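You operate a simulated robot arm through the tools that you are given. There is no shell and no other tool. Be economical: measure what you need, move in short steps, check, and stop when the job is done.

You run a simulated two-armed robot. Do the job below in one go: nothing can be reset, and whatever is moved stays where it is left.

TASK
Pick up the purple tag from the free end of the red bench with one hand, pass it to the other hand and put it on the top of the black bench.

The check looks at the end state, three seconds after you hand in, the way a careful person would. Anything else that was tipped, shoved, dropped, spilled or broken makes it a failure.

THE ROBOT
Two 7-joint arms with two-finger parallel grippers on one trunk, on a base that drives. Base frame: it is fixed to the floor where the robot stands at the start and does not move with it; the origin is under the middle of the robot, x ahead of it, y to its left, z up; the surface under the hand at the start is at about z = 850. Units: mm, degrees, N and s.
The left shoulder is at the start at [20, 113, 1222], the right one opposite. With the tool pointing down near the work surface each hand reaches from about 220 to 600 mm from the robot's upright axis, wherever it stands, measured 20 degrees to its own side. Places, roughly: top of the black bench [-400, -2200, 800]. Payload 1.57 kg a hand.
The tool frame of a hand sits at the grasp point between the pads (the TCP): z along the fingers, y along the line on which they close. The tips reach 30 mm beyond it. The gripper opens to 80 mm. The fingers are 17 mm wide and 12 mm thick; the gripper's body (40 by 82 mm) begins 80 mm behind the TCP.
Orientation is told as [roll, pitch, yaw] about the base's x, y, z axes, in that order, counted from this pose: with the fingers straight down and closing along the base's y, the tool's x points along the base's -x, its y along +y and its z along -z.

THE INTERFACE
- The arms move only by the tool arm_command. It takes "left_deltas", "right_deltas" or both (then of equal length, played together; a hand with none holds still); each is a list of rows, each a list of 3 entries, a list of its own where there are three numbers: the shift along the tool's x, y, z in units of 500 mm (1.0 is 500 mm), then the turn, a rotation vector about the tool's x, y, z in units of 120 degrees (1.0 is 120 degrees), then the opening, from 0 (shut) to 1 (fully open). In form: [[[dx, dy, dz], [rx, ry, rz], jaw], ...]. A call has 1 to 12 rows; each row is the pose to reach, as a shift and turn from the pose commanded when the call began, along the tool's axes at that moment. A call with a number of a shift or a turn outside -1 to 1 is refused whole. Each row takes 0.2 s and may step no farther than 50 mm and 8.6 degrees from the row before; otherwise, or with a gripper value out of range, the whole call is refused. A pose out of reach is approached as far as the arm can. The call stops where the force on the tool passes 40 N (or 10 N more than at its start, if that is more) or the arm is blocked; 0.2 s more then pass. The fingers move at their own pace (about 45 mm/s each) and stop on an object; they squeeze with about 24 N. The grip force told is the motor's: it shows also when the fingers shut on nothing. Time passes only in rows, and 0.2 s behind the last, so rows that repeat a pose let the fingers close. The reply holds the time, the measured pose of the TCP, the force on the tool along the base axes, the opening and the grip force, in the units named above and with some noise, with the torque about the TCP (base axes, N m) and any sound that the robot's microphone picked up.
- Cameras (640 x 400 px; columns grow to the right, rows downward): "scene" is now at [95.2, 16, 1343.7]; the picture's right is [0.19, -0.98, 0.00], its down [-0.58, -0.11, -0.81] and it looks along [0.79, 0.15, -0.59] (base axes); focal length 252 px, centre (320, 200). "left" rides on the left gripper at [72, 7, -122] in its tool frame; the picture's right is [-0.09, 1.00, 0.00], its down [-0.84, -0.08, -0.54] and it looks along [-0.54, -0.05, 0.84] (tool axes); focal length 238 px, centre (320, 200). "right" rides on the right gripper at [72, -7, -122] in its tool frame; the picture's right is [0.09, 1.00, 0.00], its down [-0.84, 0.08, -0.54] and it looks along [-0.54, 0.05, 0.84] (tool axes); focal length 238 px, centre (320, 200). There is no depth. A picture from a camera that has moved, and an enlarged one, comes with that camera's place and axes in the base frame and with its lens.
- capture(camera): a new picture of that camera. It takes no simulated time.
- move_column(by): slides the trunk up (or, below 0, down) by that many mm; the arms and the scene camera ride with it, the base frame stays. It gives what a move gives, with no picture.
- base_move(legs): drives the robot by 1 to 6 legs, each [ahead, left, turn to the left] in mm, mm and degrees, along the robot's own axes; the way and the turn of a leg run together, so that a leg with both is an arc; at most 1500 mm and 180 degrees a leg. The arms and the cameras ride along, it lands a little off, and it stops where it bumps. It gives what a move gives.
- head_to(pan, tilt): turns the head with the scene camera to pan (to the left, within 80 degrees either way) and tilt (down, from -29 to 69), counted from straight ahead of the robot. It gives what a move gives.
- inspect(camera, box): a new picture of the part [left, top, right, bottom] of that camera's present view, enlarged. It takes no simulated time.
- sign_off(): hands the job in; it is judged then, once.

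Go step by step. Nothing tells you exact positions but the pictures and the camera data: compare them with the known pose of the tool, close in by small moves and look again before you grip or let go. The budget is 120 turns and 92 pictures, counting those below and the enlarged ones. Unless the task says otherwise, let go and move clear before handing in, and close with one line.

The tools are called after "Emit:" as a command line: name --argument value ..., lists and objects as JSON in quotes. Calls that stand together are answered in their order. arm_command: Moves the arms, as the interface text tells. Its arguments: {"type":"object","properties":{"left_deltas":{"type":"array","items":{"type":"array"}},"right_deltas":{"type":"array","items":{"type":"array"}}},"required":[]} The other tools are called the same way: move_column (by) slides the trunk up or down; base_move (legs) drives the base; head_to (pan, tilt) turns the head that bears the scene camera; capture (camera) takes a picture; inspect (camera, box) takes an enlarged picture of a part of a camera's view; sign_off () hands the job in.

At the start:

```text
time: 0.0
left_tcp_pos: [488.7, 264.8, 1116.4]
left_orientation: [0.0, 0.0, 0.0]
left_contact_force: [0.9, -0.5, 0.0]
left_wrist_torque: [-0.01, 0.02, 0.0]
left_gripper_width: 80.0
left_grasp_force: 0.1
right_tcp_pos: [481.0, -167.8, 1119.3]
right_orientation: [0.0, 0.1, 0.0]
right_contact_force: [0.1, -0.5, 1.0]
right_wrist_torque: [0.01, 0.01, -0.01]
right_gripper_width: 79.9
right_grasp_force: 0.1
trunk travel left (down, up): [-275.0, 295.0]
robot x, y, heading: [1.8, -0.3, -0.1]
head pan, tilt: [10.9, 36.3]
```

scene: 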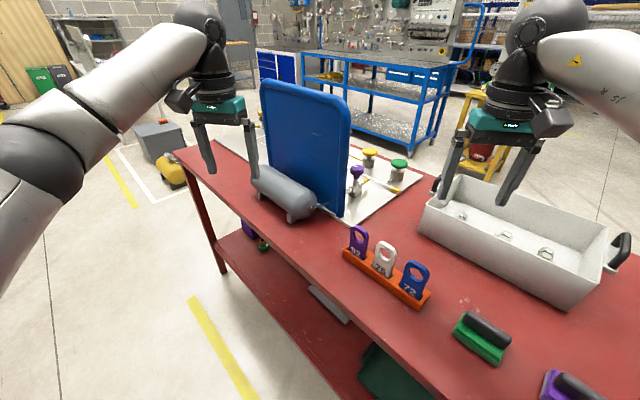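
right: 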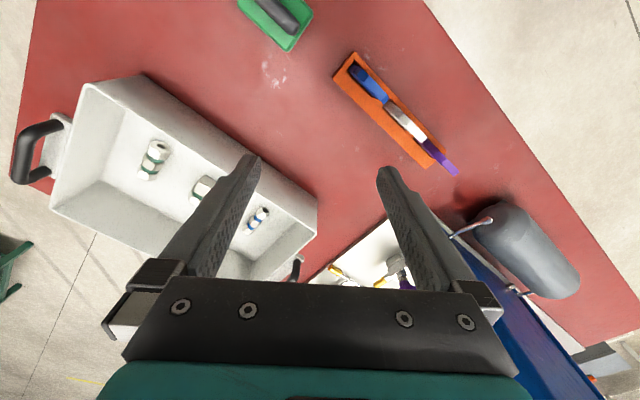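
left: 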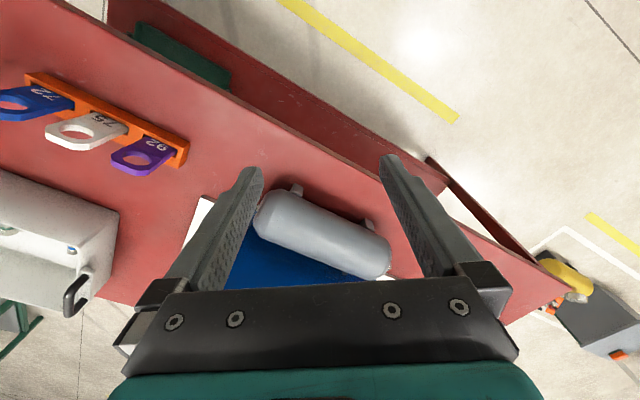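

The orange rack in front of me holds a purple, a white and a blue tag, and the purple one looks to be near [560, 0, 890]. I'll look closer and check the rest of the bench for other purple tags.

Emit:
inspect --camera "scene" --box '[300, 200, 460, 320]'

Emit:
inspect --camera "left" --box '[0, 50, 220, 200]'

Emit:
head_to --pan -45 --tilt 36

Emit:
capture --camera "scene"

```text
3.33 times, centred on (380, 260) of scene
camera zoom: at [95.2, 16.0, 1343.7], right [0.19, -0.98, 0.0], down [-0.58, -0.11, -0.81], along [0.79, 0.15, -0.59], focal length 840 px, centre (120, 0)
```

zoom: 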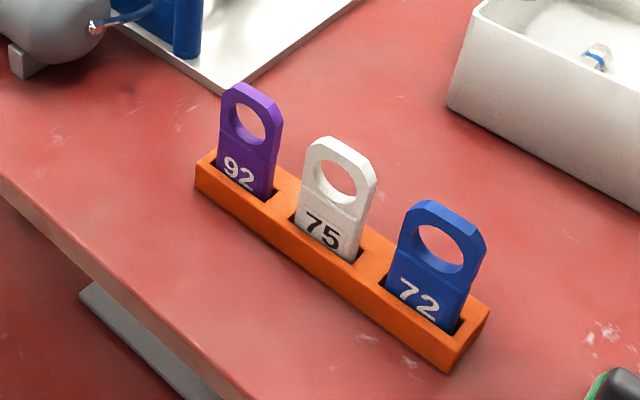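

```text
2.67 times, centred on (110, 125) of left
camera zoom: at [416.3, 271.1, 1239.5], right [0.09, 1.0, 0.0], down [0.84, -0.08, 0.54], along [0.54, -0.05, -0.84], focal length 636 px, centre (880, 400)
```

zoom: 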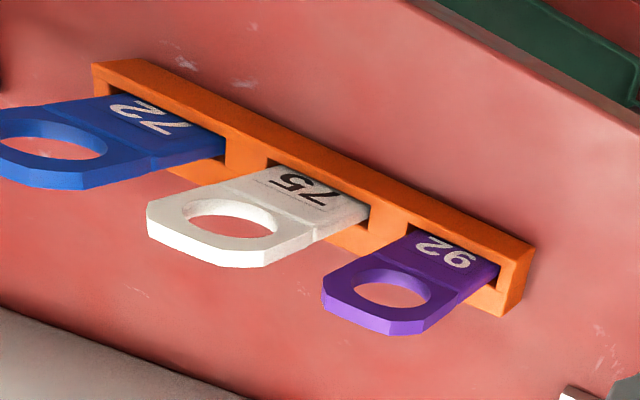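

```text
time: 1.2
left_tcp_pos: [487.5, 263.8, 1116.7]
left_orientation: [-0.1, 0.0, 0.0]
left_contact_force: [-0.1, -1.0, -0.3]
left_wrist_torque: [0.02, 0.03, 0.0]
left_gripper_width: 79.8
left_grasp_force: 0.0
right_tcp_pos: [480.3, -167.6, 1119.4]
right_orientation: [0.1, 0.1, -0.1]
right_contact_force: [-0.4, -0.4, 0.3]
right_wrist_torque: [0.0, 0.0, 0.0]
right_gripper_width: 80.2
right_grasp_force: 0.1
trunk travel left (down, up): [-275.0, 295.0]
robot x, y, heading: [0.8, -1.1, -0.1]
head pan, tilt: [-45.0, 36.0]
```

```text
86 pictures are left
camera scene: at [71.3, -62.3, 1344.2], right [-0.71, -0.71, 0.0], down [-0.42, 0.42, -0.81], along [0.57, -0.57, -0.59], focal length 252 px, centre (320, 200)
```

scene: 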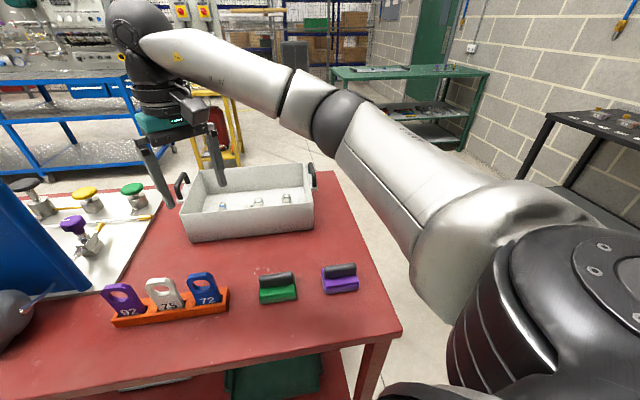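

The purple tag "92" stands upright in the orange rack. Its base is near [520, 5, 870] and its top near z≈950, and the rack is turned about 35°. I'll bring the left hand above it, yawed so the jaws close across the plate's thickness, and move the right hand out of the way.

Emit:
arm_command --left_deltas '[[[-0.0075, -0.064, 0.0165], [0, 0, -0.057], 1], [[-0.015, -0.128, 0.033], [0, 0, -0.114], 1], [[-0.0225, -0.192, 0.0495], [0, 0, -0.171], 1], [[-0.03, -0.256, 0.066], [0, 0, -0.228], 1], [[-0.0375, -0.32, 0.0825], [0, 0, -0.285], 1], [[-0.045, -0.384, 0.099], [0, 0, -0.342], 1], [[-0.0525, -0.448, 0.1155], [0, 0, -0.399], 1], [[-0.06, -0.512, 0.132], [0, 0, -0.456], 1]]' --right_deltas '[[[0, -0.04, 0], [0, 0, 0], 1], [[0, -0.08, 0], [0, 0, 0], 1], [[0, -0.12, 0], [0, 0, 0], 1], [[0, -0.16, 0], [0, 0, 0], 1], [[0, -0.2, 0], [0, 0, 0], 1], [[0, -0.24, 0], [0, 0, 0], 1], [[0, -0.24, 0], [0, 0, 0], 1], [[0, -0.24, 0], [0, 0, 0], 1]]'

Emit:
capture --camera "left"

Emit:
head_to --pan 0 --tilt 40

Emit:
capture --camera "scene"

```text
time: 3.0
left_tcp_pos: [517.5, 8.1, 1050.8]
left_orientation: [0.1, 0.0, 54.9]
left_contact_force: [0.4, -1.3, -0.3]
left_wrist_torque: [0.01, 0.0, -0.02]
left_gripper_width: 80.1
left_grasp_force: 0.0
right_tcp_pos: [480.0, -288.8, 1118.9]
right_orientation: [0.0, 0.0, 0.0]
right_contact_force: [0.0, 0.1, 1.0]
right_wrist_torque: [0.04, 0.0, 0.0]
right_gripper_width: 80.0
right_grasp_force: 0.0
trunk travel left (down, up): [-275.0, 295.0]
robot x, y, heading: [0.8, -1.9, 0.0]
head pan, tilt: [-45.0, 36.0]
```

```text
85 pictures are left
camera left: at [471.2, -47.5, 1173.2], right [-0.76, 0.65, 0.0], down [0.54, 0.64, 0.54], along [0.35, 0.41, -0.84], focal length 238 px, centre (320, 200)
```

left: 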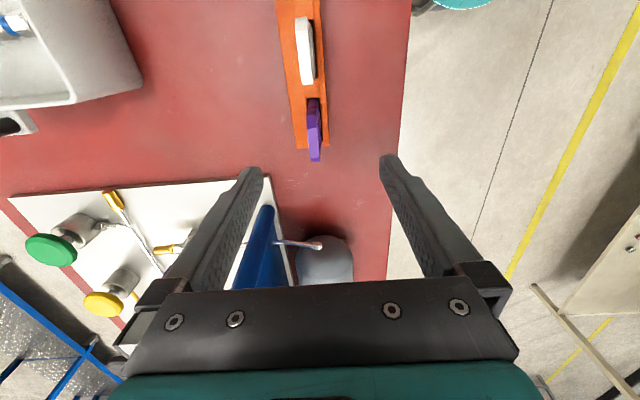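

```text
time: 4.2
left_tcp_pos: [517.4, 9.0, 1051.4]
left_orientation: [0.1, 0.1, 54.7]
left_contact_force: [-0.5, 0.6, -0.1]
left_wrist_torque: [0.02, 0.02, -0.03]
left_gripper_width: 79.6
left_grasp_force: 0.0
right_tcp_pos: [479.2, -288.3, 1117.9]
right_orientation: [0.0, 0.0, 0.0]
right_contact_force: [0.6, 0.5, -0.3]
right_wrist_torque: [-0.01, 0.0, -0.01]
right_gripper_width: 80.0
right_grasp_force: 0.0
trunk travel left (down, up): [-275.0, 295.0]
robot x, y, heading: [0.5, -2.2, 0.2]
head pan, tilt: [0.0, 40.0]
```

```text
84 pictures are left
camera scene: at [94.4, -0.6, 1338.1], right [0.0, -1.0, 0.0], down [-0.64, 0.0, -0.77], along [0.77, 0.0, -0.64], focal length 252 px, centre (320, 200)
```

scene: 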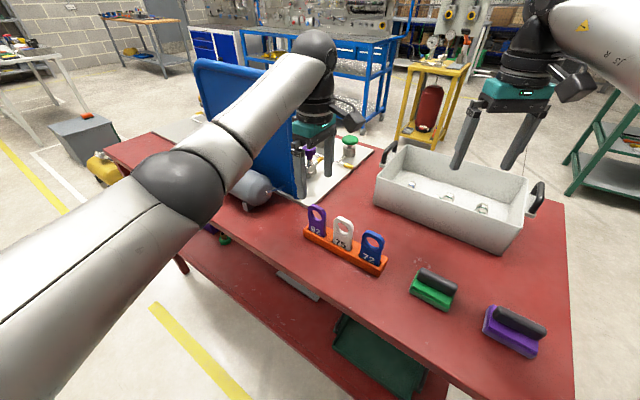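

The tag lines up well with the jaws: it sits about 7 mm off on the closing axis and the yaw is right. I'll shift across, go down partway and look again.

Emit:
arm_command --left_deltas '[[[-0.003, -0.0132, 0.05], [0, 0, 0], 1], [[-0.006, -0.0132, 0.1], [0, 0, 0], 1], [[-0.006, -0.0132, 0.1], [0, 0, 0], 1]]'

Emit:
capture --camera "left"

Emit:
inspect --camera "scene" --box '[240, 120, 400, 280]'

```text
time: 5.0
left_tcp_pos: [524.9, 6.8, 998.8]
left_orientation: [0.0, 0.0, 54.7]
left_contact_force: [-1.0, -1.1, -0.7]
left_wrist_torque: [0.01, 0.01, 0.0]
left_gripper_width: 80.2
left_grasp_force: 0.0
right_tcp_pos: [479.4, -288.2, 1118.5]
right_orientation: [-0.1, -0.1, 0.1]
right_contact_force: [-0.2, 0.1, -0.9]
right_wrist_torque: [-0.02, 0.03, -0.03]
right_gripper_width: 80.3
right_grasp_force: 0.0
trunk travel left (down, up): [-275.0, 295.0]
robot x, y, heading: [2.5, -1.0, 0.1]
head pan, tilt: [0.0, 40.0]
```

```text
83 pictures are left
camera left: at [477.6, -48.2, 1122.4], right [-0.76, 0.65, 0.0], down [0.55, 0.64, 0.54], along [0.35, 0.41, -0.84], focal length 238 px, centre (320, 200)
```

left: 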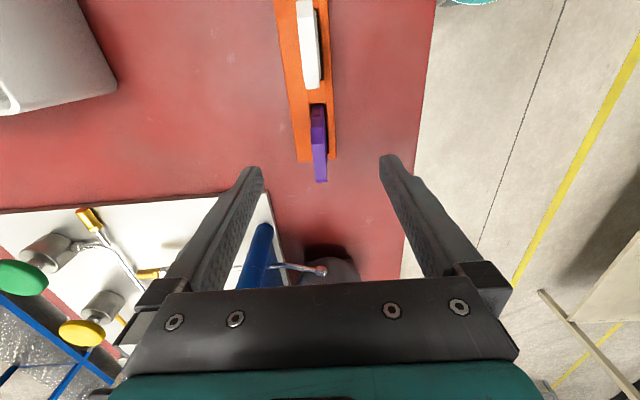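

```text
2.50 times, centred on (320, 200) of scene
camera zoom: at [94.4, -0.5, 1338.1], right [0.0, -1.0, 0.0], down [-0.64, 0.0, -0.77], along [0.77, 0.0, -0.64], focal length 630 px, centre (320, 200)
```

zoom: 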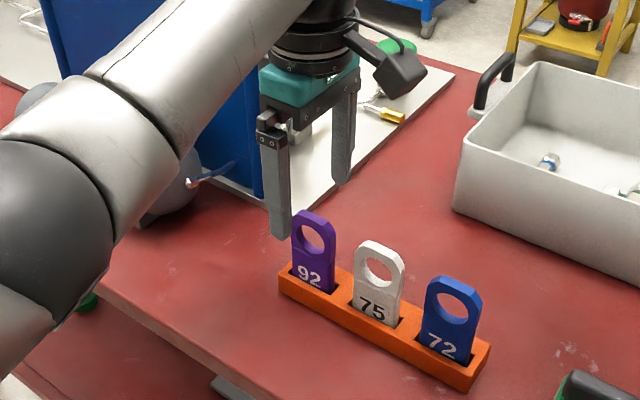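

The jaws are now centred on the tag, within about 1 mm. I'll descend so the fingertips are near z≈903 and close.

Emit:
arm_command --left_deltas '[[[0.004, -0.001, 0.045], [0, 0, 0], 1], [[0.004, -0.001, 0.09], [0, 0, 0], 1], [[0.004, -0.001, 0.132], [0, 0, 0], 1], [[0.004, -0.001, 0.132], [0, 0, 0], 1]]'

Emit:
capture --camera "left"

Emit:
inspect --camera "scene" --box '[240, 120, 400, 280]'

```text
time: 6.0
left_tcp_pos: [524.8, 4.6, 935.3]
left_orientation: [0.1, -0.1, 54.7]
left_contact_force: [-0.3, 0.0, 0.6]
left_wrist_torque: [0.02, -0.02, -0.04]
left_gripper_width: 80.2
left_grasp_force: 0.0
right_tcp_pos: [480.7, -287.0, 1118.0]
right_orientation: [0.0, 0.0, 0.1]
right_contact_force: [0.8, 0.2, -0.3]
right_wrist_torque: [0.02, 0.03, 0.0]
right_gripper_width: 79.9
right_grasp_force: 0.1
trunk travel left (down, up): [-275.0, 295.0]
robot x, y, heading: [-0.5, 1.5, 0.1]
head pan, tilt: [0.0, 40.0]
```

```text
81 pictures are left
camera left: at [477.6, -49.8, 1057.2], right [-0.76, 0.65, 0.0], down [0.55, 0.64, 0.54], along [0.35, 0.41, -0.84], focal length 238 px, centre (320, 200)
```

left: 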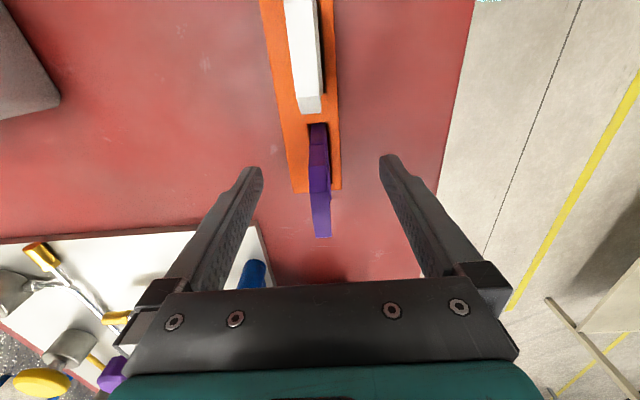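

```text
2.50 times, centred on (320, 200) of scene
camera zoom: at [94.4, -0.5, 1338.1], right [0.0, -1.0, 0.0], down [-0.64, 0.0, -0.77], along [0.77, 0.0, -0.64], focal length 630 px, centre (320, 200)
```

zoom: 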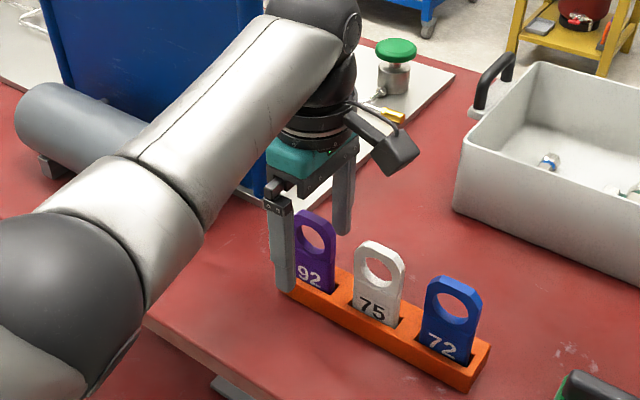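

The jaws straddle the tag, centred and not touching anything. Closing now, without moving the hand.

Emit:
arm_command --left_deltas '[[[0, 0, 0], [0, 0, 0], 0.4], [[0, 0, 0], [0, 0, 0], 0], [[0, 0, 0], [0, 0, 0], 0], [[0, 0, 0], [0, 0, 0], 0], [[0, 0, 0], [0, 0, 0], 0], [[0, 0, 0], [0, 0, 0], 0], [[0, 0, 0], [0, 0, 0], 0]]'

Emit:
capture --camera "left"

```text
time: 7.6
left_tcp_pos: [524.1, 5.3, 934.7]
left_orientation: [0.0, 0.1, 54.7]
left_contact_force: [-0.3, -0.6, -0.3]
left_wrist_torque: [0.0, 0.02, -0.04]
left_gripper_width: 11.0
left_grasp_force: 23.9
right_tcp_pos: [480.0, -287.8, 1119.2]
right_orientation: [0.0, 0.0, 0.0]
right_contact_force: [-0.5, -0.2, 0.3]
right_wrist_torque: [0.0, -0.03, -0.04]
right_gripper_width: 80.3
right_grasp_force: 0.1
trunk travel left (down, up): [-275.0, 295.0]
robot x, y, heading: [-0.7, 2.3, 0.0]
head pan, tilt: [0.0, 40.0]
```

```text
79 pictures are left
camera left: at [477.6, -49.7, 1057.5], right [-0.76, 0.65, 0.0], down [0.55, 0.64, 0.54], along [0.35, 0.41, -0.84], focal length 238 px, centre (320, 200)
```

left: 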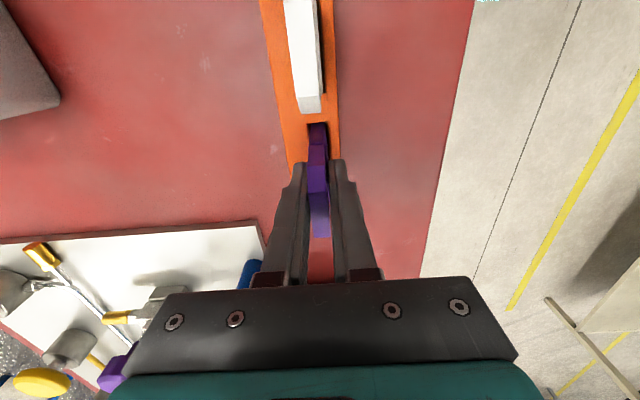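

The tag is held: width 11 mm, force 24 N. I'll lift straight up slowly at first, watching the force and the rack.

Emit:
arm_command --left_deltas '[[[0, 0, -0.01], [0, 0, 0], 0], [[0, 0, -0.02], [0, 0, 0], 0], [[0, 0, -0.035], [0, 0, 0], 0], [[0, 0, -0.05], [0, 0, 0], 0], [[0, 0, -0.08], [0, 0, 0], 0], [[0, 0, -0.12], [0, 0, 0], 0], [[0, 0, -0.16], [0, 0, 0], 0]]'

Emit:
capture --camera "left"

Emit:
capture --camera "scene"

```text
time: 9.2
left_tcp_pos: [524.3, 4.7, 1015.0]
left_orientation: [0.0, 0.0, 54.7]
left_contact_force: [-0.2, 0.6, -0.5]
left_wrist_torque: [-0.01, 0.04, 0.03]
left_gripper_width: 10.7
left_grasp_force: 24.7
right_tcp_pos: [479.3, -286.9, 1118.1]
right_orientation: [0.0, 0.0, 0.0]
right_contact_force: [0.5, 0.5, -0.5]
right_wrist_torque: [0.0, -0.01, -0.01]
right_gripper_width: 79.8
right_grasp_force: 0.1
trunk travel left (down, up): [-275.0, 295.0]
robot x, y, heading: [-1.1, 0.1, 0.0]
head pan, tilt: [0.0, 40.0]
```

```text
78 pictures are left
camera left: at [478.0, -50.9, 1137.9], right [-0.76, 0.65, 0.0], down [0.55, 0.64, 0.54], along [0.35, 0.41, -0.84], focal length 238 px, centre (320, 200)
```

left: 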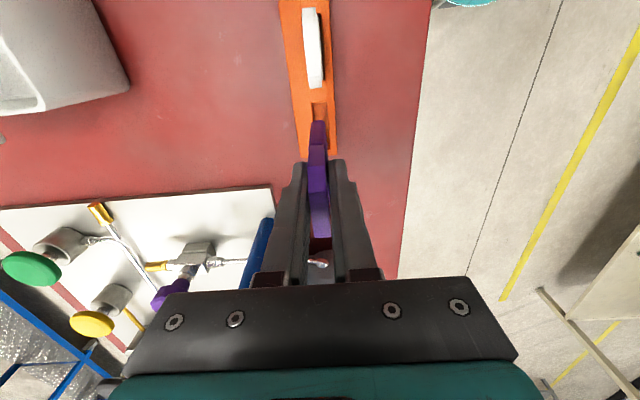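

```text
77 pictures are left
camera scene: at [94.4, -0.5, 1338.1], right [0.0, -1.0, 0.0], down [-0.64, 0.0, -0.77], along [0.77, 0.0, -0.64], focal length 252 px, centre (320, 200)
```

scene: 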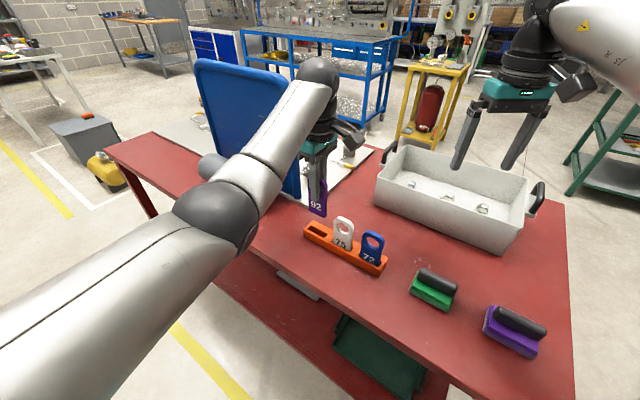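

The tag is out and the rack hasn't moved. I'll raise the left hand to open air and turn it back to yaw 0, so the plate faces sideways for the handover.

Emit:
arm_command --left_deltas '[[[0, 0, -0.08], [0, 0, 0], 0], [[0, 0, -0.16], [0, 0, 0], 0], [[0.008, 0.026, -0.23], [0, 0, 0.057], 0], [[0.016, 0.052, -0.23], [0, 0, 0.114], 0], [[0.024, 0.079, -0.23], [0, 0, 0.171], 0], [[0.032, 0.105, -0.23], [0, 0, 0.228], 0], [[0.04, 0.131, -0.23], [0, 0, 0.285], 0], [[0.048, 0.158, -0.23], [0, 0, 0.342], 0], [[0.056, 0.184, -0.23], [0, 0, 0.399], 0], [[0.063, 0.21, -0.23], [0, 0, 0.456], 0]]'

Emit:
capture --camera "scene"

Emit:
head_to --pan -80 --tilt 20

Emit:
capture --camera "scene"

```text
time: 11.4
left_tcp_pos: [421.5, 40.7, 1130.6]
left_orientation: [-0.1, 0.1, -0.1]
left_contact_force: [-0.4, 0.2, 0.2]
left_wrist_torque: [0.03, 0.01, -0.04]
left_gripper_width: 10.8
left_grasp_force: 23.2
right_tcp_pos: [480.5, -288.5, 1117.5]
right_orientation: [0.0, 0.0, 0.1]
right_contact_force: [0.1, 0.5, 0.1]
right_wrist_torque: [0.02, 0.02, 0.03]
right_gripper_width: 79.7
right_grasp_force: 0.2
trunk travel left (down, up): [-275.0, 295.0]
robot x, y, heading: [0.7, 0.7, -0.1]
head pan, tilt: [0.0, 40.0]
```

```text
76 pictures are left
camera scene: at [94.3, -0.3, 1338.1], right [0.0, -1.0, 0.0], down [-0.64, 0.0, -0.77], along [0.77, 0.0, -0.64], focal length 252 px, centre (320, 200)
```

scene: 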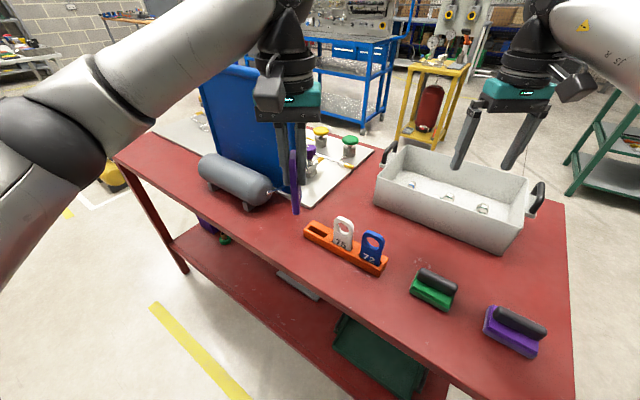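

```text
time: 12.9
left_tcp_pos: [421.4, 39.5, 1129.4]
left_orientation: [0.0, 0.0, 0.1]
left_contact_force: [-0.2, -0.1, 0.8]
left_wrist_torque: [0.0, 0.03, 0.03]
left_gripper_width: 10.8
left_grasp_force: 23.8
right_tcp_pos: [481.0, -288.7, 1118.3]
right_orientation: [0.0, 0.0, 0.0]
right_contact_force: [-0.7, -0.4, -0.2]
right_wrist_torque: [0.01, -0.02, -0.02]
right_gripper_width: 80.0
right_grasp_force: 0.1
trunk travel left (down, up): [-275.0, 295.0]
robot x, y, heading: [-1.4, 2.1, 0.4]
head pan, tilt: [-80.0, 20.0]
```

```text
75 pictures are left
camera scene: at [25.7, -92.2, 1369.5], right [-0.98, -0.17, 0.0], down [-0.06, 0.34, -0.94], along [0.16, -0.93, -0.34], focal length 252 px, centre (320, 200)
```

scene: 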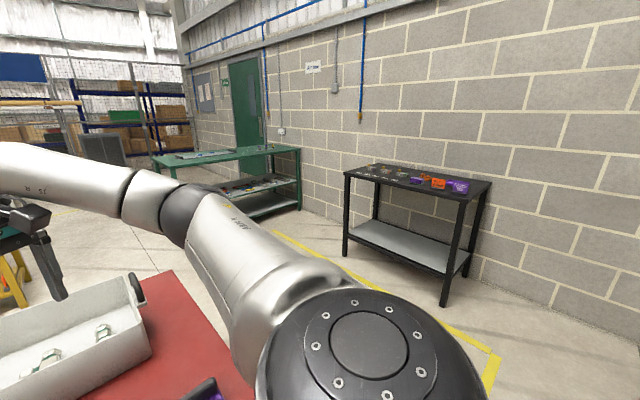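

The black bench is off to my right against the wall, with small parts at its two ends and a clear middle. Next the right hand turns in steps until its fingers point left (+y) and its jaws close along x, ready to take the tag by the edges of its lower half.

Emit:
arm_command --right_deltas '[[[0.015, 0.005, 0.01], [-0.0385, 0.0385, 0.0385], 1], [[0.03, 0.01, 0.02], [-0.077, 0.077, 0.077], 1], [[0.045, 0.015, 0.03], [-0.1155, 0.1155, 0.1155], 1], [[0.06, 0.02, 0.04], [-0.154, 0.154, 0.154], 1], [[0.075, 0.025, 0.05], [-0.1925, 0.1925, 0.1925], 1], [[0.09, 0.03, 0.06], [-0.231, 0.231, 0.231], 1], [[0.105, 0.035, 0.07], [-0.2695, 0.2695, 0.2695], 1], [[0.12, 0.04, 0.08], [-0.308, 0.308, 0.308], 1]]'

Emit:
head_to --pan 0 --tilt 30

Emit:
capture --camera "scene"

```text
time: 14.7
left_tcp_pos: [420.3, 39.7, 1130.1]
left_orientation: [0.0, -0.1, 0.0]
left_contact_force: [0.9, -0.3, 0.0]
left_wrist_torque: [0.01, 0.02, 0.0]
left_gripper_width: 10.7
left_grasp_force: 24.2
right_tcp_pos: [420.5, -268.1, 1079.3]
right_orientation: [28.0, 45.0, -28.0]
right_contact_force: [-0.5, 0.0, 0.1]
right_wrist_torque: [0.05, 0.01, -0.03]
right_gripper_width: 80.0
right_grasp_force: 0.1
trunk travel left (down, up): [-275.0, 295.0]
robot x, y, heading: [1.2, -2.7, -0.2]
head pan, tilt: [-80.0, 20.0]
```

```text
time: 16.2
left_tcp_pos: [421.0, 39.2, 1129.1]
left_orientation: [-0.1, 0.0, 0.0]
left_contact_force: [0.2, 0.7, 0.1]
left_wrist_torque: [-0.01, -0.01, 0.02]
left_gripper_width: 10.6
left_grasp_force: 23.9
right_tcp_pos: [420.1, -267.4, 1078.7]
right_orientation: [27.9, 44.9, -27.8]
right_contact_force: [-0.5, -0.1, -0.2]
right_wrist_torque: [0.0, -0.02, 0.02]
right_gripper_width: 80.2
right_grasp_force: 0.1
trunk travel left (down, up): [-275.0, 295.0]
robot x, y, heading: [-0.8, 3.0, 0.0]
head pan, tilt: [0.0, 30.0]
```

```text
74 pictures are left
camera scene: at [99.9, -0.6, 1353.5], right [0.0, -1.0, 0.0], down [-0.5, 0.0, -0.87], along [0.87, 0.0, -0.5], focal length 252 px, centre (320, 200)
```

scene: 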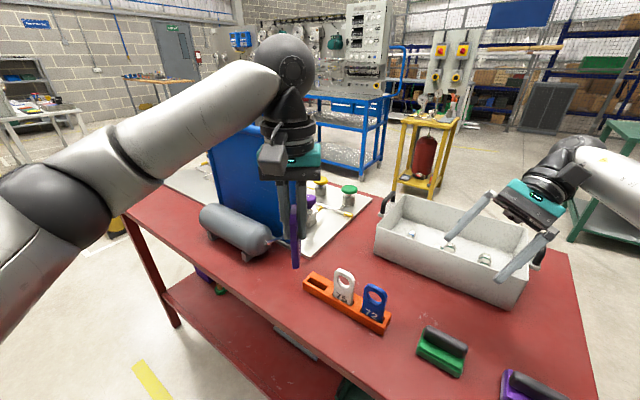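

The turn is following the command. I'll complete it.

Emit:
arm_command --right_deltas '[[[0, 0, 0], [-0.0385, 0.0385, 0.0385], 1], [[0, 0, 0], [-0.077, 0.077, 0.077], 1], [[0, 0, 0], [-0.1155, 0.1155, 0.1155], 1], [[0, 0, 0], [-0.154, 0.154, 0.154], 1], [[0, 0, 0], [-0.1925, 0.1925, 0.1925], 1], [[0, 0, 0], [-0.231, 0.231, 0.231], 1], [[0, 0, 0], [-0.2694, 0.2694, 0.2694], 1]]'

Emit:
capture --camera "scene"

Emit:
capture --camera "right"

```text
time: 17.8
left_tcp_pos: [421.4, 39.7, 1129.2]
left_orientation: [0.0, 0.0, -0.1]
left_contact_force: [0.6, -0.1, 0.5]
left_wrist_torque: [0.02, 0.02, -0.01]
left_gripper_width: 11.0
left_grasp_force: 23.8
right_tcp_pos: [420.1, -267.1, 1080.2]
right_orientation: [-146.2, 89.9, 123.7]
right_contact_force: [0.1, 0.1, 0.1]
right_wrist_torque: [0.01, -0.01, -0.04]
right_gripper_width: 80.0
right_grasp_force: 0.0
trunk travel left (down, up): [-275.0, 295.0]
robot x, y, heading: [1.9, -4.4, 0.1]
head pan, tilt: [0.0, 30.0]
```

```text
73 pictures are left
camera scene: at [99.7, -0.6, 1353.5], right [0.0, -1.0, 0.0], down [-0.5, 0.0, -0.87], along [0.87, 0.0, -0.5], focal length 252 px, centre (320, 200)
```

scene: 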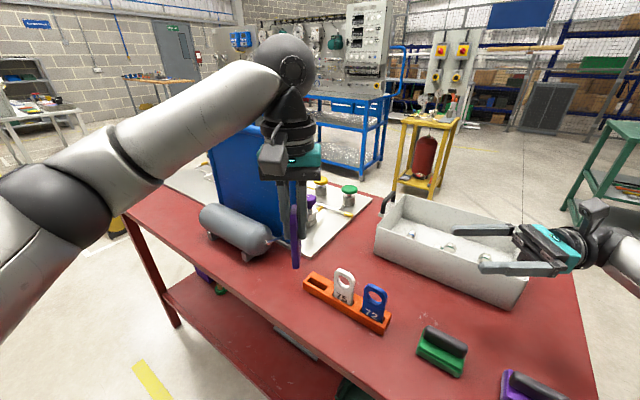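

```text
72 pictures are left
camera right: at [413.8, -390.1, 1151.2], right [1.0, 0.0, 0.09], down [0.08, -0.54, -0.84], along [0.05, 0.84, -0.54], focal length 238 px, centre (320, 200)
```

right: 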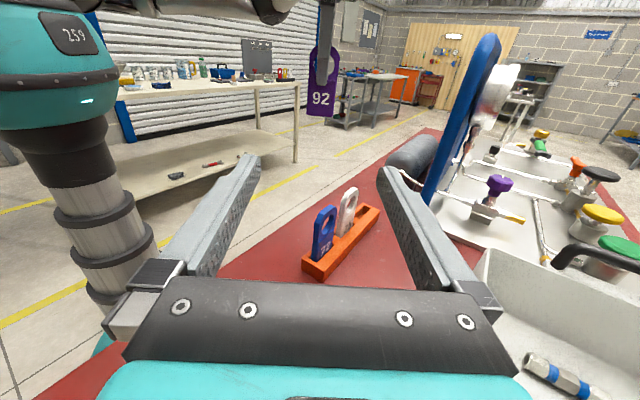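

The right camera shows the tag hanging straight ahead, with its bottom at z≈1050, centre x≈424 and width about 50 mm. I'll bring the right hand to just short of it at grip height z≈1073.

Emit:
arm_command --right_deltas '[[[-0.014, 0.006, 0.09], [0, 0, 0], 1], [[-0.014, 0.006, 0.18], [0, 0, 0], 1], [[-0.014, 0.006, 0.27], [0, 0, 0], 1], [[-0.014, 0.006, 0.36], [0, 0, 0], 1], [[-0.014, 0.006, 0.44], [0, 0, 0], 1], [[-0.014, 0.006, 0.44], [0, 0, 0], 1]]'

Emit:
capture --camera "right"

Emit:
capture --camera "scene"

```text
time: 19.2
left_tcp_pos: [419.8, 40.8, 1128.9]
left_orientation: [-0.1, 0.0, 0.1]
left_contact_force: [-0.1, -0.4, -0.1]
left_wrist_torque: [0.0, -0.02, -0.02]
left_gripper_width: 11.0
left_grasp_force: 24.3
right_tcp_pos: [424.9, -45.7, 1072.2]
right_orientation: [-92.8, 90.1, 177.2]
right_contact_force: [-0.3, -1.0, 0.3]
right_wrist_torque: [0.02, -0.03, 0.01]
right_gripper_width: 80.0
right_grasp_force: 0.1
trunk travel left (down, up): [-275.0, 295.0]
robot x, y, heading: [-2.1, -4.1, -0.1]
head pan, tilt: [0.0, 30.0]
```

```text
71 pictures are left
camera right: at [418.1, -167.9, 1143.5], right [1.0, 0.0, 0.09], down [0.08, -0.54, -0.84], along [0.05, 0.84, -0.54], focal length 238 px, centre (320, 200)
```

right: 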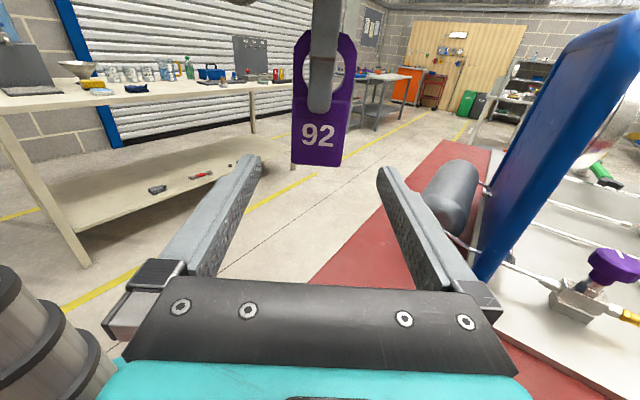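

```text
70 pictures are left
camera scene: at [99.8, -0.7, 1353.5], right [0.0, -1.0, 0.0], down [-0.5, 0.0, -0.87], along [0.87, 0.0, -0.5], focal length 252 px, centre (320, 200)
```

scene: 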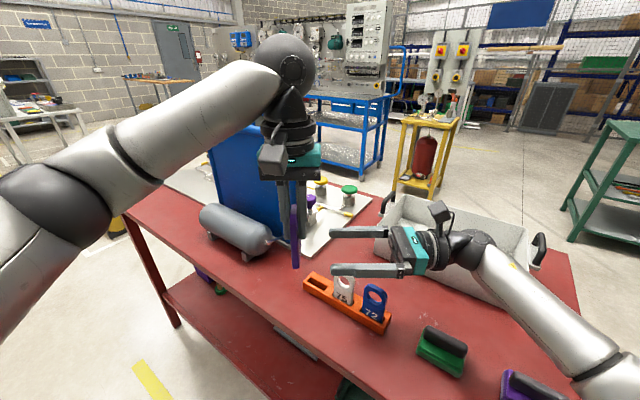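

The tag is centred between the right jaws, and its free lower half sits below the left fingertips. I'll advance about 66 mm so the right fingers straddle its edges.

Emit:
arm_command --right_deltas '[[[0, 0, 0.04], [0, 0, 0], 1], [[0, 0, 0.08], [0, 0, 0], 1], [[0, 0, 0.11], [0, 0, 0], 1], [[0, 0, 0.133], [0, 0, 0], 1], [[0, 0, 0.133], [0, 0, 0], 1]]'

Emit:
capture --camera "right"

Emit:
capture --camera "left"

```text
time: 20.4
left_tcp_pos: [420.4, 39.3, 1130.5]
left_orientation: [0.0, 0.0, 0.0]
left_contact_force: [-0.3, 0.1, -0.3]
left_wrist_torque: [-0.03, -0.01, 0.01]
left_gripper_width: 10.6
left_grasp_force: 23.6
right_tcp_pos: [424.7, 18.4, 1072.8]
right_orientation: [-58.1, 90.0, -148.2]
right_contact_force: [0.2, 0.3, -0.8]
right_wrist_torque: [0.03, 0.01, 0.02]
right_gripper_width: 79.9
right_grasp_force: 0.0
trunk travel left (down, up): [-275.0, 295.0]
robot x, y, heading: [0.6, 0.6, -0.1]
head pan, tilt: [0.0, 30.0]
```

```text
69 pictures are left
camera right: at [417.7, -103.2, 1144.3], right [1.0, 0.0, 0.09], down [0.08, -0.54, -0.84], along [0.05, 0.84, -0.54], focal length 238 px, centre (320, 200)
```

right: 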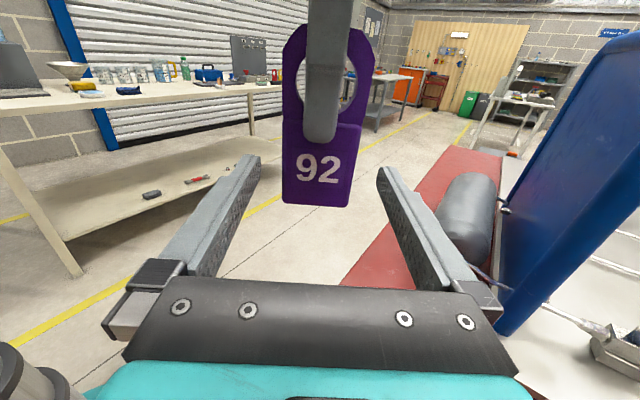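

```text
68 pictures are left
camera left: at [348.9, 46.2, 1251.9], right [0.09, 1.0, 0.0], down [0.84, -0.08, 0.54], along [0.54, -0.05, -0.84], focal length 238 px, centre (320, 200)
```

left: 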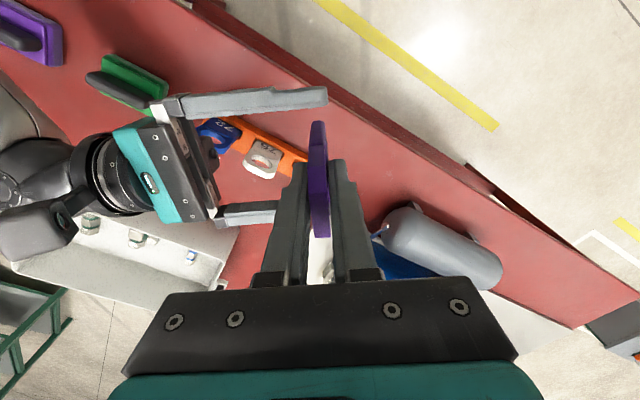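

The fingers straddle the tag and are centred, but the tips only just pass the plate. I'll move 4 mm further in and close the right hand.

Emit:
arm_command --right_deltas '[[[0, 0, 0.008], [0, 0, 0], 1], [[0, 0, 0.008], [0, 0, 0], 0.6], [[0, 0, 0.008], [0, 0, 0], 0.3], [[0, 0, 0.008], [0, 0, 0], 0], [[0, 0, 0.008], [0, 0, 0], 0], [[0, 0, 0.008], [0, 0, 0], 0]]'

Emit:
capture --camera "right"

Emit:
capture --camera "left"

```text
time: 21.8
left_tcp_pos: [421.3, 39.9, 1129.3]
left_orientation: [0.0, 0.0, 0.1]
left_contact_force: [10.1, 0.2, -1.6]
left_wrist_torque: [0.04, -0.4, -0.01]
left_gripper_width: 11.0
left_grasp_force: 24.0
right_tcp_pos: [422.8, 22.8, 1073.4]
right_orientation: [-171.8, 89.9, 98.3]
right_contact_force: [-9.8, -0.5, 1.6]
right_wrist_torque: [0.04, -0.13, 0.15]
right_gripper_width: 44.9
right_grasp_force: 24.6
trunk travel left (down, up): [-275.0, 295.0]
robot x, y, heading: [0.4, 0.7, -0.1]
head pan, tilt: [0.0, 30.0]
```

```text
67 pictures are left
camera right: at [417.3, -99.1, 1144.7], right [1.0, 0.0, 0.09], down [0.08, -0.54, -0.84], along [0.05, 0.84, -0.54], focal length 238 px, centre (320, 200)
```

right: 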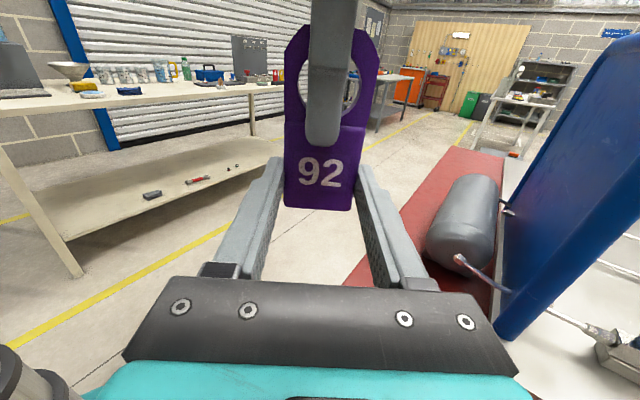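

```text
66 pictures are left
camera left: at [349.2, 46.4, 1251.9], right [0.09, 1.0, 0.0], down [0.84, -0.08, 0.54], along [0.54, -0.05, -0.84], focal length 238 px, centre (320, 200)
```

left: 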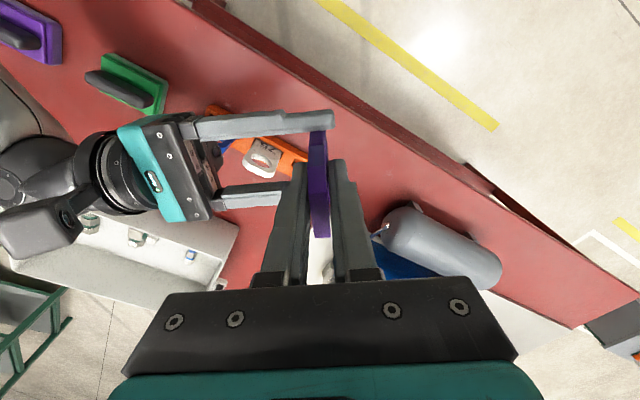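

Both hands hold the tag (right width 45 mm, 24 N). Now the left hand opens, and after a check it backs straight up.

Emit:
arm_command --left_deltas '[[[0, 0, 0], [0, 0, 0], 0.5], [[0, 0, 0], [0, 0, 0], 0.6], [[0, 0, 0], [0, 0, 0], 0.6], [[0, 0, 0], [0, 0, 0], 0.6]]'

Emit:
capture --camera "right"

```text
time: 22.8
left_tcp_pos: [420.4, 39.6, 1129.9]
left_orientation: [-0.1, -0.1, 0.0]
left_contact_force: [0.4, 0.0, 0.2]
left_wrist_torque: [0.02, -0.05, 0.01]
left_gripper_width: 48.1
left_grasp_force: 0.1
right_tcp_pos: [424.3, 23.0, 1072.3]
right_orientation: [-74.3, 90.1, -164.4]
right_contact_force: [0.3, 0.6, -1.1]
right_wrist_torque: [0.04, -0.01, 0.0]
right_gripper_width: 44.6
right_grasp_force: 24.5
trunk travel left (down, up): [-275.0, 295.0]
robot x, y, heading: [-1.3, -2.3, -0.1]
head pan, tilt: [0.0, 30.0]
```

```text
65 pictures are left
camera right: at [417.8, -99.5, 1144.7], right [1.0, 0.0, 0.09], down [0.08, -0.54, -0.84], along [0.05, 0.84, -0.54], focal length 238 px, centre (320, 200)
```

right: 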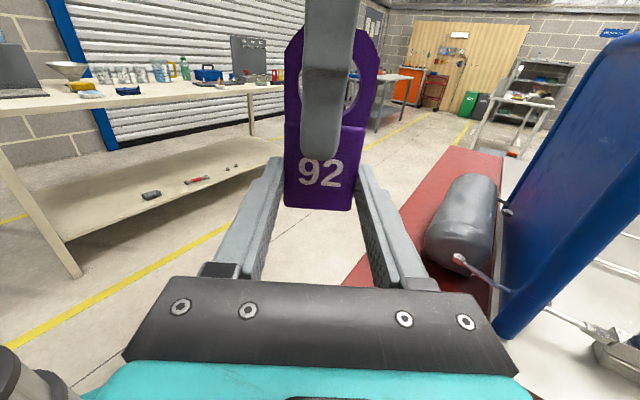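

The right hand holds the tag steadily on its own. The left hand goes up and then away to the left.

Emit:
arm_command --left_deltas '[[[0, 0, -0.05], [0, 0, 0], 0.6], [[0, 0, -0.12], [0, 0, 0], 0.6], [[0, 0, -0.2], [0, 0, 0], 0.6], [[0, 0.08, -0.24], [0, 0, 0], 0.6], [[0, 0.16, -0.24], [0, 0, 0], 0.6], [[0, 0.24, -0.24], [0, 0, 0], 0.6], [[0, 0.32, -0.24], [0, 0, 0], 0.6], [[0, 0.4, -0.24], [0, 0, 0], 0.6]]'

Emit:
capture --camera "scene"

```text
time: 24.6
left_tcp_pos: [420.6, 242.2, 1250.4]
left_orientation: [-0.1, 0.0, 0.0]
left_contact_force: [-0.1, -0.1, 1.0]
left_wrist_torque: [-0.03, -0.01, 0.0]
left_gripper_width: 47.9
left_grasp_force: 0.0
right_tcp_pos: [424.4, 24.0, 1073.0]
right_orientation: [-5.9, 90.0, -95.8]
right_contact_force: [0.6, 0.3, -0.1]
right_wrist_torque: [0.03, 0.03, -0.01]
right_gripper_width: 44.8
right_grasp_force: 24.2
trunk travel left (down, up): [-275.0, 295.0]
robot x, y, heading: [1.8, 3.1, 0.2]
head pan, tilt: [0.0, 30.0]
```

```text
64 pictures are left
camera scene: at [99.6, 0.2, 1353.5], right [0.0, -1.0, 0.0], down [-0.5, 0.0, -0.87], along [0.87, 0.0, -0.5], focal length 252 px, centre (320, 200)
```

scene: 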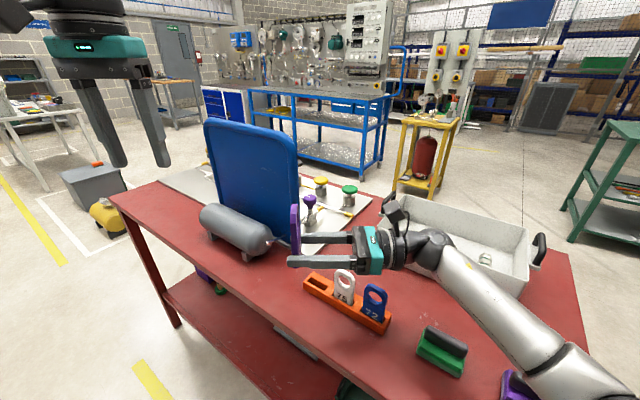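

The handover is complete. I'll draw the right hand back and up, then rotate it so its fingers point down and the tag lies flat.

Emit:
arm_command --right_deltas '[[[0.03, 0, -0.06], [0, 0, 0], 0], [[0.06, 0, -0.13], [0, 0, 0], 0], [[0.1, 0, -0.2], [0, 0, 0], 0], [[0.12, 0, -0.28], [0, 0, 0], 0], [[0.12, 0, -0.36], [0.0385, -0.0385, -0.0385], 0], [[0.12, 0, -0.42], [0.077, -0.077, -0.077], 0], [[0.12, 0, -0.44], [0.1155, -0.1155, -0.1155], 0], [[0.12, 0, -0.44], [0.154, -0.154, -0.154], 0], [[0.12, 0, -0.44], [0.1925, -0.1925, -0.1925], 0], [[0.12, 0, -0.44], [0.231, -0.231, -0.231], 0], [[0.12, 0, -0.44], [0.2695, -0.2695, -0.2695], 0], [[0.12, 0, -0.44], [0.308, -0.308, -0.308], 0]]'

Emit:
arm_command --right_deltas '[[[0, 0, 0], [0.0385, -0.0385, -0.0385], 0], [[0, 0, 0], [0.077, -0.077, -0.077], 0], [[0, 0, 0], [0.1155, -0.1155, -0.1155], 0], [[0, 0, 0], [0.154, -0.154, -0.154], 0], [[0, 0, 0], [0.1925, -0.1925, -0.1925], 0], [[0, 0, 0], [0.231, -0.231, -0.231], 0], [[0, 0, 0], [0.2694, -0.2694, -0.2694], 0]]'

Emit:
capture --camera "right"

Emit:
capture --camera "scene"

```text
time: 27.2
left_tcp_pos: [421.1, 239.8, 1251.9]
left_orientation: [0.0, 0.0, 0.0]
left_contact_force: [-0.3, 0.5, 0.3]
left_wrist_torque: [0.01, 0.01, -0.02]
left_gripper_width: 48.0
left_grasp_force: 0.0
right_tcp_pos: [423.6, -197.9, 1131.8]
right_orientation: [25.1, 38.6, -25.1]
right_contact_force: [0.8, 0.0, 0.1]
right_wrist_torque: [-0.04, -0.02, -0.01]
right_gripper_width: 44.8
right_grasp_force: 23.5
trunk travel left (down, up): [-275.0, 295.0]
robot x, y, heading: [-2.3, -0.7, -0.1]
head pan, tilt: [0.0, 30.0]
```

```text
time: 28.8
left_tcp_pos: [420.9, 239.9, 1251.8]
left_orientation: [-0.1, 0.0, 0.0]
left_contact_force: [-0.9, -0.2, 0.3]
left_wrist_torque: [0.02, 0.01, -0.01]
left_gripper_width: 47.9
left_grasp_force: 0.0
right_tcp_pos: [423.1, -196.8, 1132.4]
right_orientation: [-0.2, -0.1, 0.1]
right_contact_force: [-0.2, 0.4, 0.2]
right_wrist_torque: [-0.05, -0.01, -0.02]
right_gripper_width: 44.6
right_grasp_force: 24.4
trunk travel left (down, up): [-275.0, 295.0]
robot x, y, heading: [-2.3, -3.0, -0.1]
head pan, tilt: [0.0, 30.0]
```

```text
63 pictures are left
camera right: at [351.3, -203.9, 1253.9], right [-0.09, 1.0, 0.0], down [0.84, 0.08, 0.54], along [0.54, 0.05, -0.84], focal length 238 px, centre (320, 200)
```

right: 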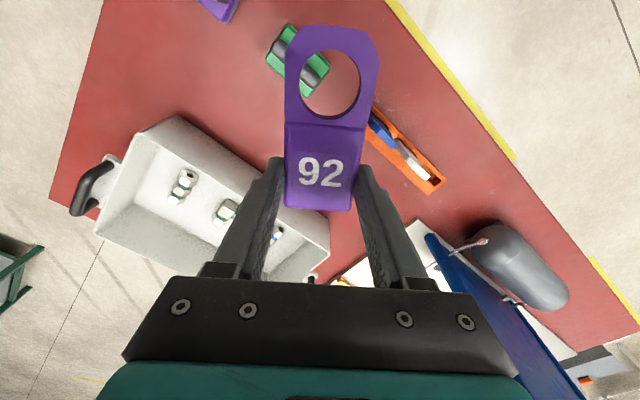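

```text
62 pictures are left
camera scene: at [99.7, -0.4, 1353.5], right [0.0, -1.0, 0.0], down [-0.5, 0.0, -0.87], along [0.87, 0.0, -0.5], focal length 252 px, centre (320, 200)
```

scene: 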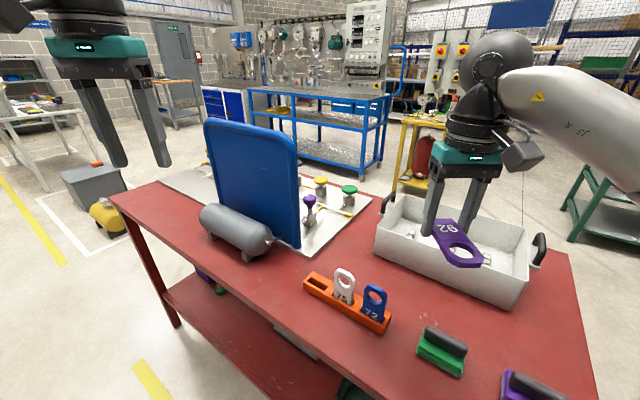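

The tag is now flat in the right hand. I'll tuck both arms in, back away from the red bench, turn right toward the black bench and look.

Emit:
arm_command --left_deltas '[[[0.05, 0, 0], [0, 0, 0], 0.6], [[0.1, 0, 0], [0, 0, 0], 0.6], [[0.15, 0, 0], [0, 0, 0], 0.6]]' --right_deltas '[[[0.05, 0, -0.02], [0, 0, 0], 0], [[0.1, 0, -0.04], [0, 0, 0], 0], [[0.15, 0, -0.06], [0, 0, 0], 0]]'

Emit:
base_move --legs '[[-300, 0, 0], [0, 0, -125]]'

Emit:
head_to --pan 0 --tilt 20

Emit:
capture --camera "scene"

```text
time: 29.6
left_tcp_pos: [345.3, 240.8, 1251.7]
left_orientation: [0.0, 0.0, 0.0]
left_contact_force: [-0.4, -0.8, 1.2]
left_wrist_torque: [-0.01, -0.02, -0.02]
left_gripper_width: 48.1
left_grasp_force: 0.0
right_tcp_pos: [346.5, -197.8, 1161.2]
right_orientation: [-0.1, 0.0, 0.0]
right_contact_force: [0.0, -0.7, 0.6]
right_wrist_torque: [-0.01, -0.02, 0.01]
right_gripper_width: 44.8
right_grasp_force: 23.3
trunk travel left (down, up): [-275.0, 295.0]
robot x, y, heading: [-0.0, 0.5, 0.1]
head pan, tilt: [0.0, 30.0]
```

```text
time: 36.9
left_tcp_pos: [-301.2, -421.4, 1250.6]
left_orientation: [0.0, 0.0, -124.9]
left_contact_force: [1.2, -0.6, 0.3]
left_wrist_torque: [-0.02, -0.02, 0.02]
left_gripper_width: 48.2
left_grasp_force: 0.1
right_tcp_pos: [-659.5, -171.9, 1162.0]
right_orientation: [0.1, 0.0, -124.9]
right_contact_force: [0.8, -0.2, -0.2]
right_wrist_torque: [-0.01, 0.0, 0.02]
right_gripper_width: 45.1
right_grasp_force: 23.7
trunk travel left (down, up): [-275.0, 295.0]
robot x, y, heading: [-302.4, -0.7, -125.0]
head pan, tilt: [0.0, 30.0]
```

```text
time: 37.6
left_tcp_pos: [-299.7, -422.5, 1251.2]
left_orientation: [0.0, 0.0, -124.8]
left_contact_force: [0.0, -0.8, -0.7]
left_wrist_torque: [0.01, 0.0, -0.02]
left_gripper_width: 48.1
left_grasp_force: 0.1
right_tcp_pos: [-659.9, -173.4, 1161.9]
right_orientation: [0.0, 0.0, -125.0]
right_contact_force: [-0.3, -0.4, -0.6]
right_wrist_torque: [0.02, -0.01, 0.0]
right_gripper_width: 44.9
right_grasp_force: 23.1
trunk travel left (down, up): [-275.0, 295.0]
robot x, y, heading: [-297.3, 0.8, -125.0]
head pan, tilt: [0.0, 20.0]
```

```text
61 pictures are left
camera scene: at [-358.8, -85.4, 1369.5], right [-0.82, 0.57, 0.0], down [0.2, 0.28, -0.94], along [-0.54, -0.77, -0.34], focal length 252 px, centre (320, 200)
```

scene: 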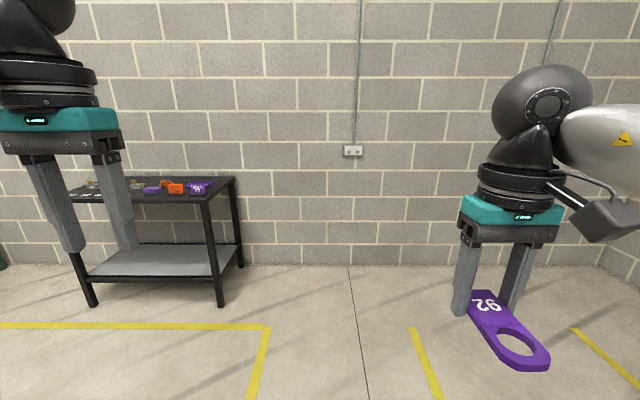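

I'm facing the wall square-on. The black bench is ahead and to the left: its front edge is about 1640 mm ahead, its middle about 1180 mm to my left, and the coloured parts sit at its right end. I'll drive ahead, then slide left, clear of the red bench, and look again.

Emit:
base_move --legs '[[900, 0, 0], [0, 1150, 0]]'

Emit:
head_to --pan 0 --tilt 35

Emit:
capture --camera "scene"

```text
time: 47.8
left_tcp_pos: [126.8, -1819.0, 1251.7]
left_orientation: [0.0, -0.1, -125.3]
left_contact_force: [-0.7, 0.6, -0.4]
left_wrist_torque: [-0.01, 0.0, 0.01]
left_gripper_width: 47.9
left_grasp_force: 0.0
right_tcp_pos: [-231.0, -1567.5, 1161.4]
right_orientation: [0.0, 0.0, -125.3]
right_contact_force: [-0.8, 0.5, -0.7]
right_wrist_torque: [0.0, 0.01, 0.02]
right_gripper_width: 44.7
right_grasp_force: 24.3
trunk travel left (down, up): [-275.0, 295.0]
robot x, y, heading: [127.3, -1400.3, -125.6]
head pan, tilt: [0.0, 20.0]
```

```text
time: 48.5
left_tcp_pos: [126.4, -1818.1, 1251.8]
left_orientation: [0.0, 0.0, -125.2]
left_contact_force: [0.0, -0.7, -0.5]
left_wrist_torque: [0.0, -0.03, 0.0]
left_gripper_width: 47.9
left_grasp_force: 0.1
right_tcp_pos: [-231.8, -1568.3, 1162.0]
right_orientation: [0.0, 0.0, -125.3]
right_contact_force: [0.4, -0.4, -0.7]
right_wrist_torque: [0.0, -0.02, -0.04]
right_gripper_width: 45.0
right_grasp_force: 23.7
trunk travel left (down, up): [-275.0, 295.0]
robot x, y, heading: [125.1, -1395.9, -125.3]
head pan, tilt: [0.0, 35.0]
```

```text
60 pictures are left
camera scene: at [73.1, -1478.7, 1345.7], right [-0.82, 0.58, 0.0], down [0.33, 0.47, -0.82], along [-0.47, -0.67, -0.57], focal length 252 px, centre (320, 200)
```

scene: 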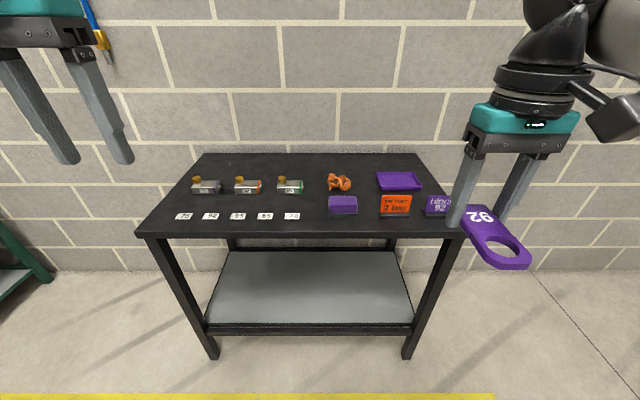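

I'm facing the black bench squarely, with its top in view. I'll zoom in to find a clear spot.

Emit:
inspect --camera "scene" --box '[130, 140, 330, 250]'

Emit:
inspect --camera "scene" --box '[300, 140, 480, 250]'

```text
3.20 times, centred on (230, 195) of scene
camera zoom: at [73.1, -1478.7, 1345.7], right [-0.82, 0.58, 0.0], down [0.33, 0.47, -0.82], along [-0.47, -0.67, -0.57], focal length 806 px, centre (608, 216)
```

zoom: 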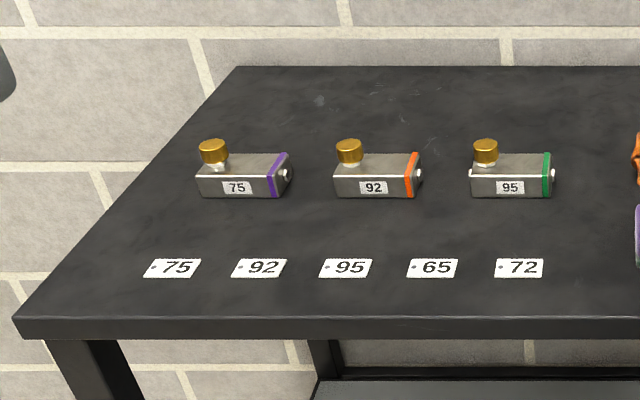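

```text
3.56 times, centred on (390, 195) of scene
camera zoom: at [73.1, -1478.7, 1345.7], right [-0.82, 0.58, 0.0], down [0.33, 0.47, -0.82], along [-0.47, -0.67, -0.57], focal length 895 px, centre (71, 218)
```

zoom: 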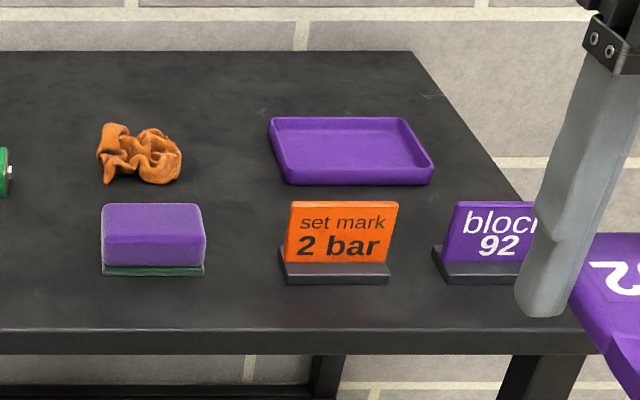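

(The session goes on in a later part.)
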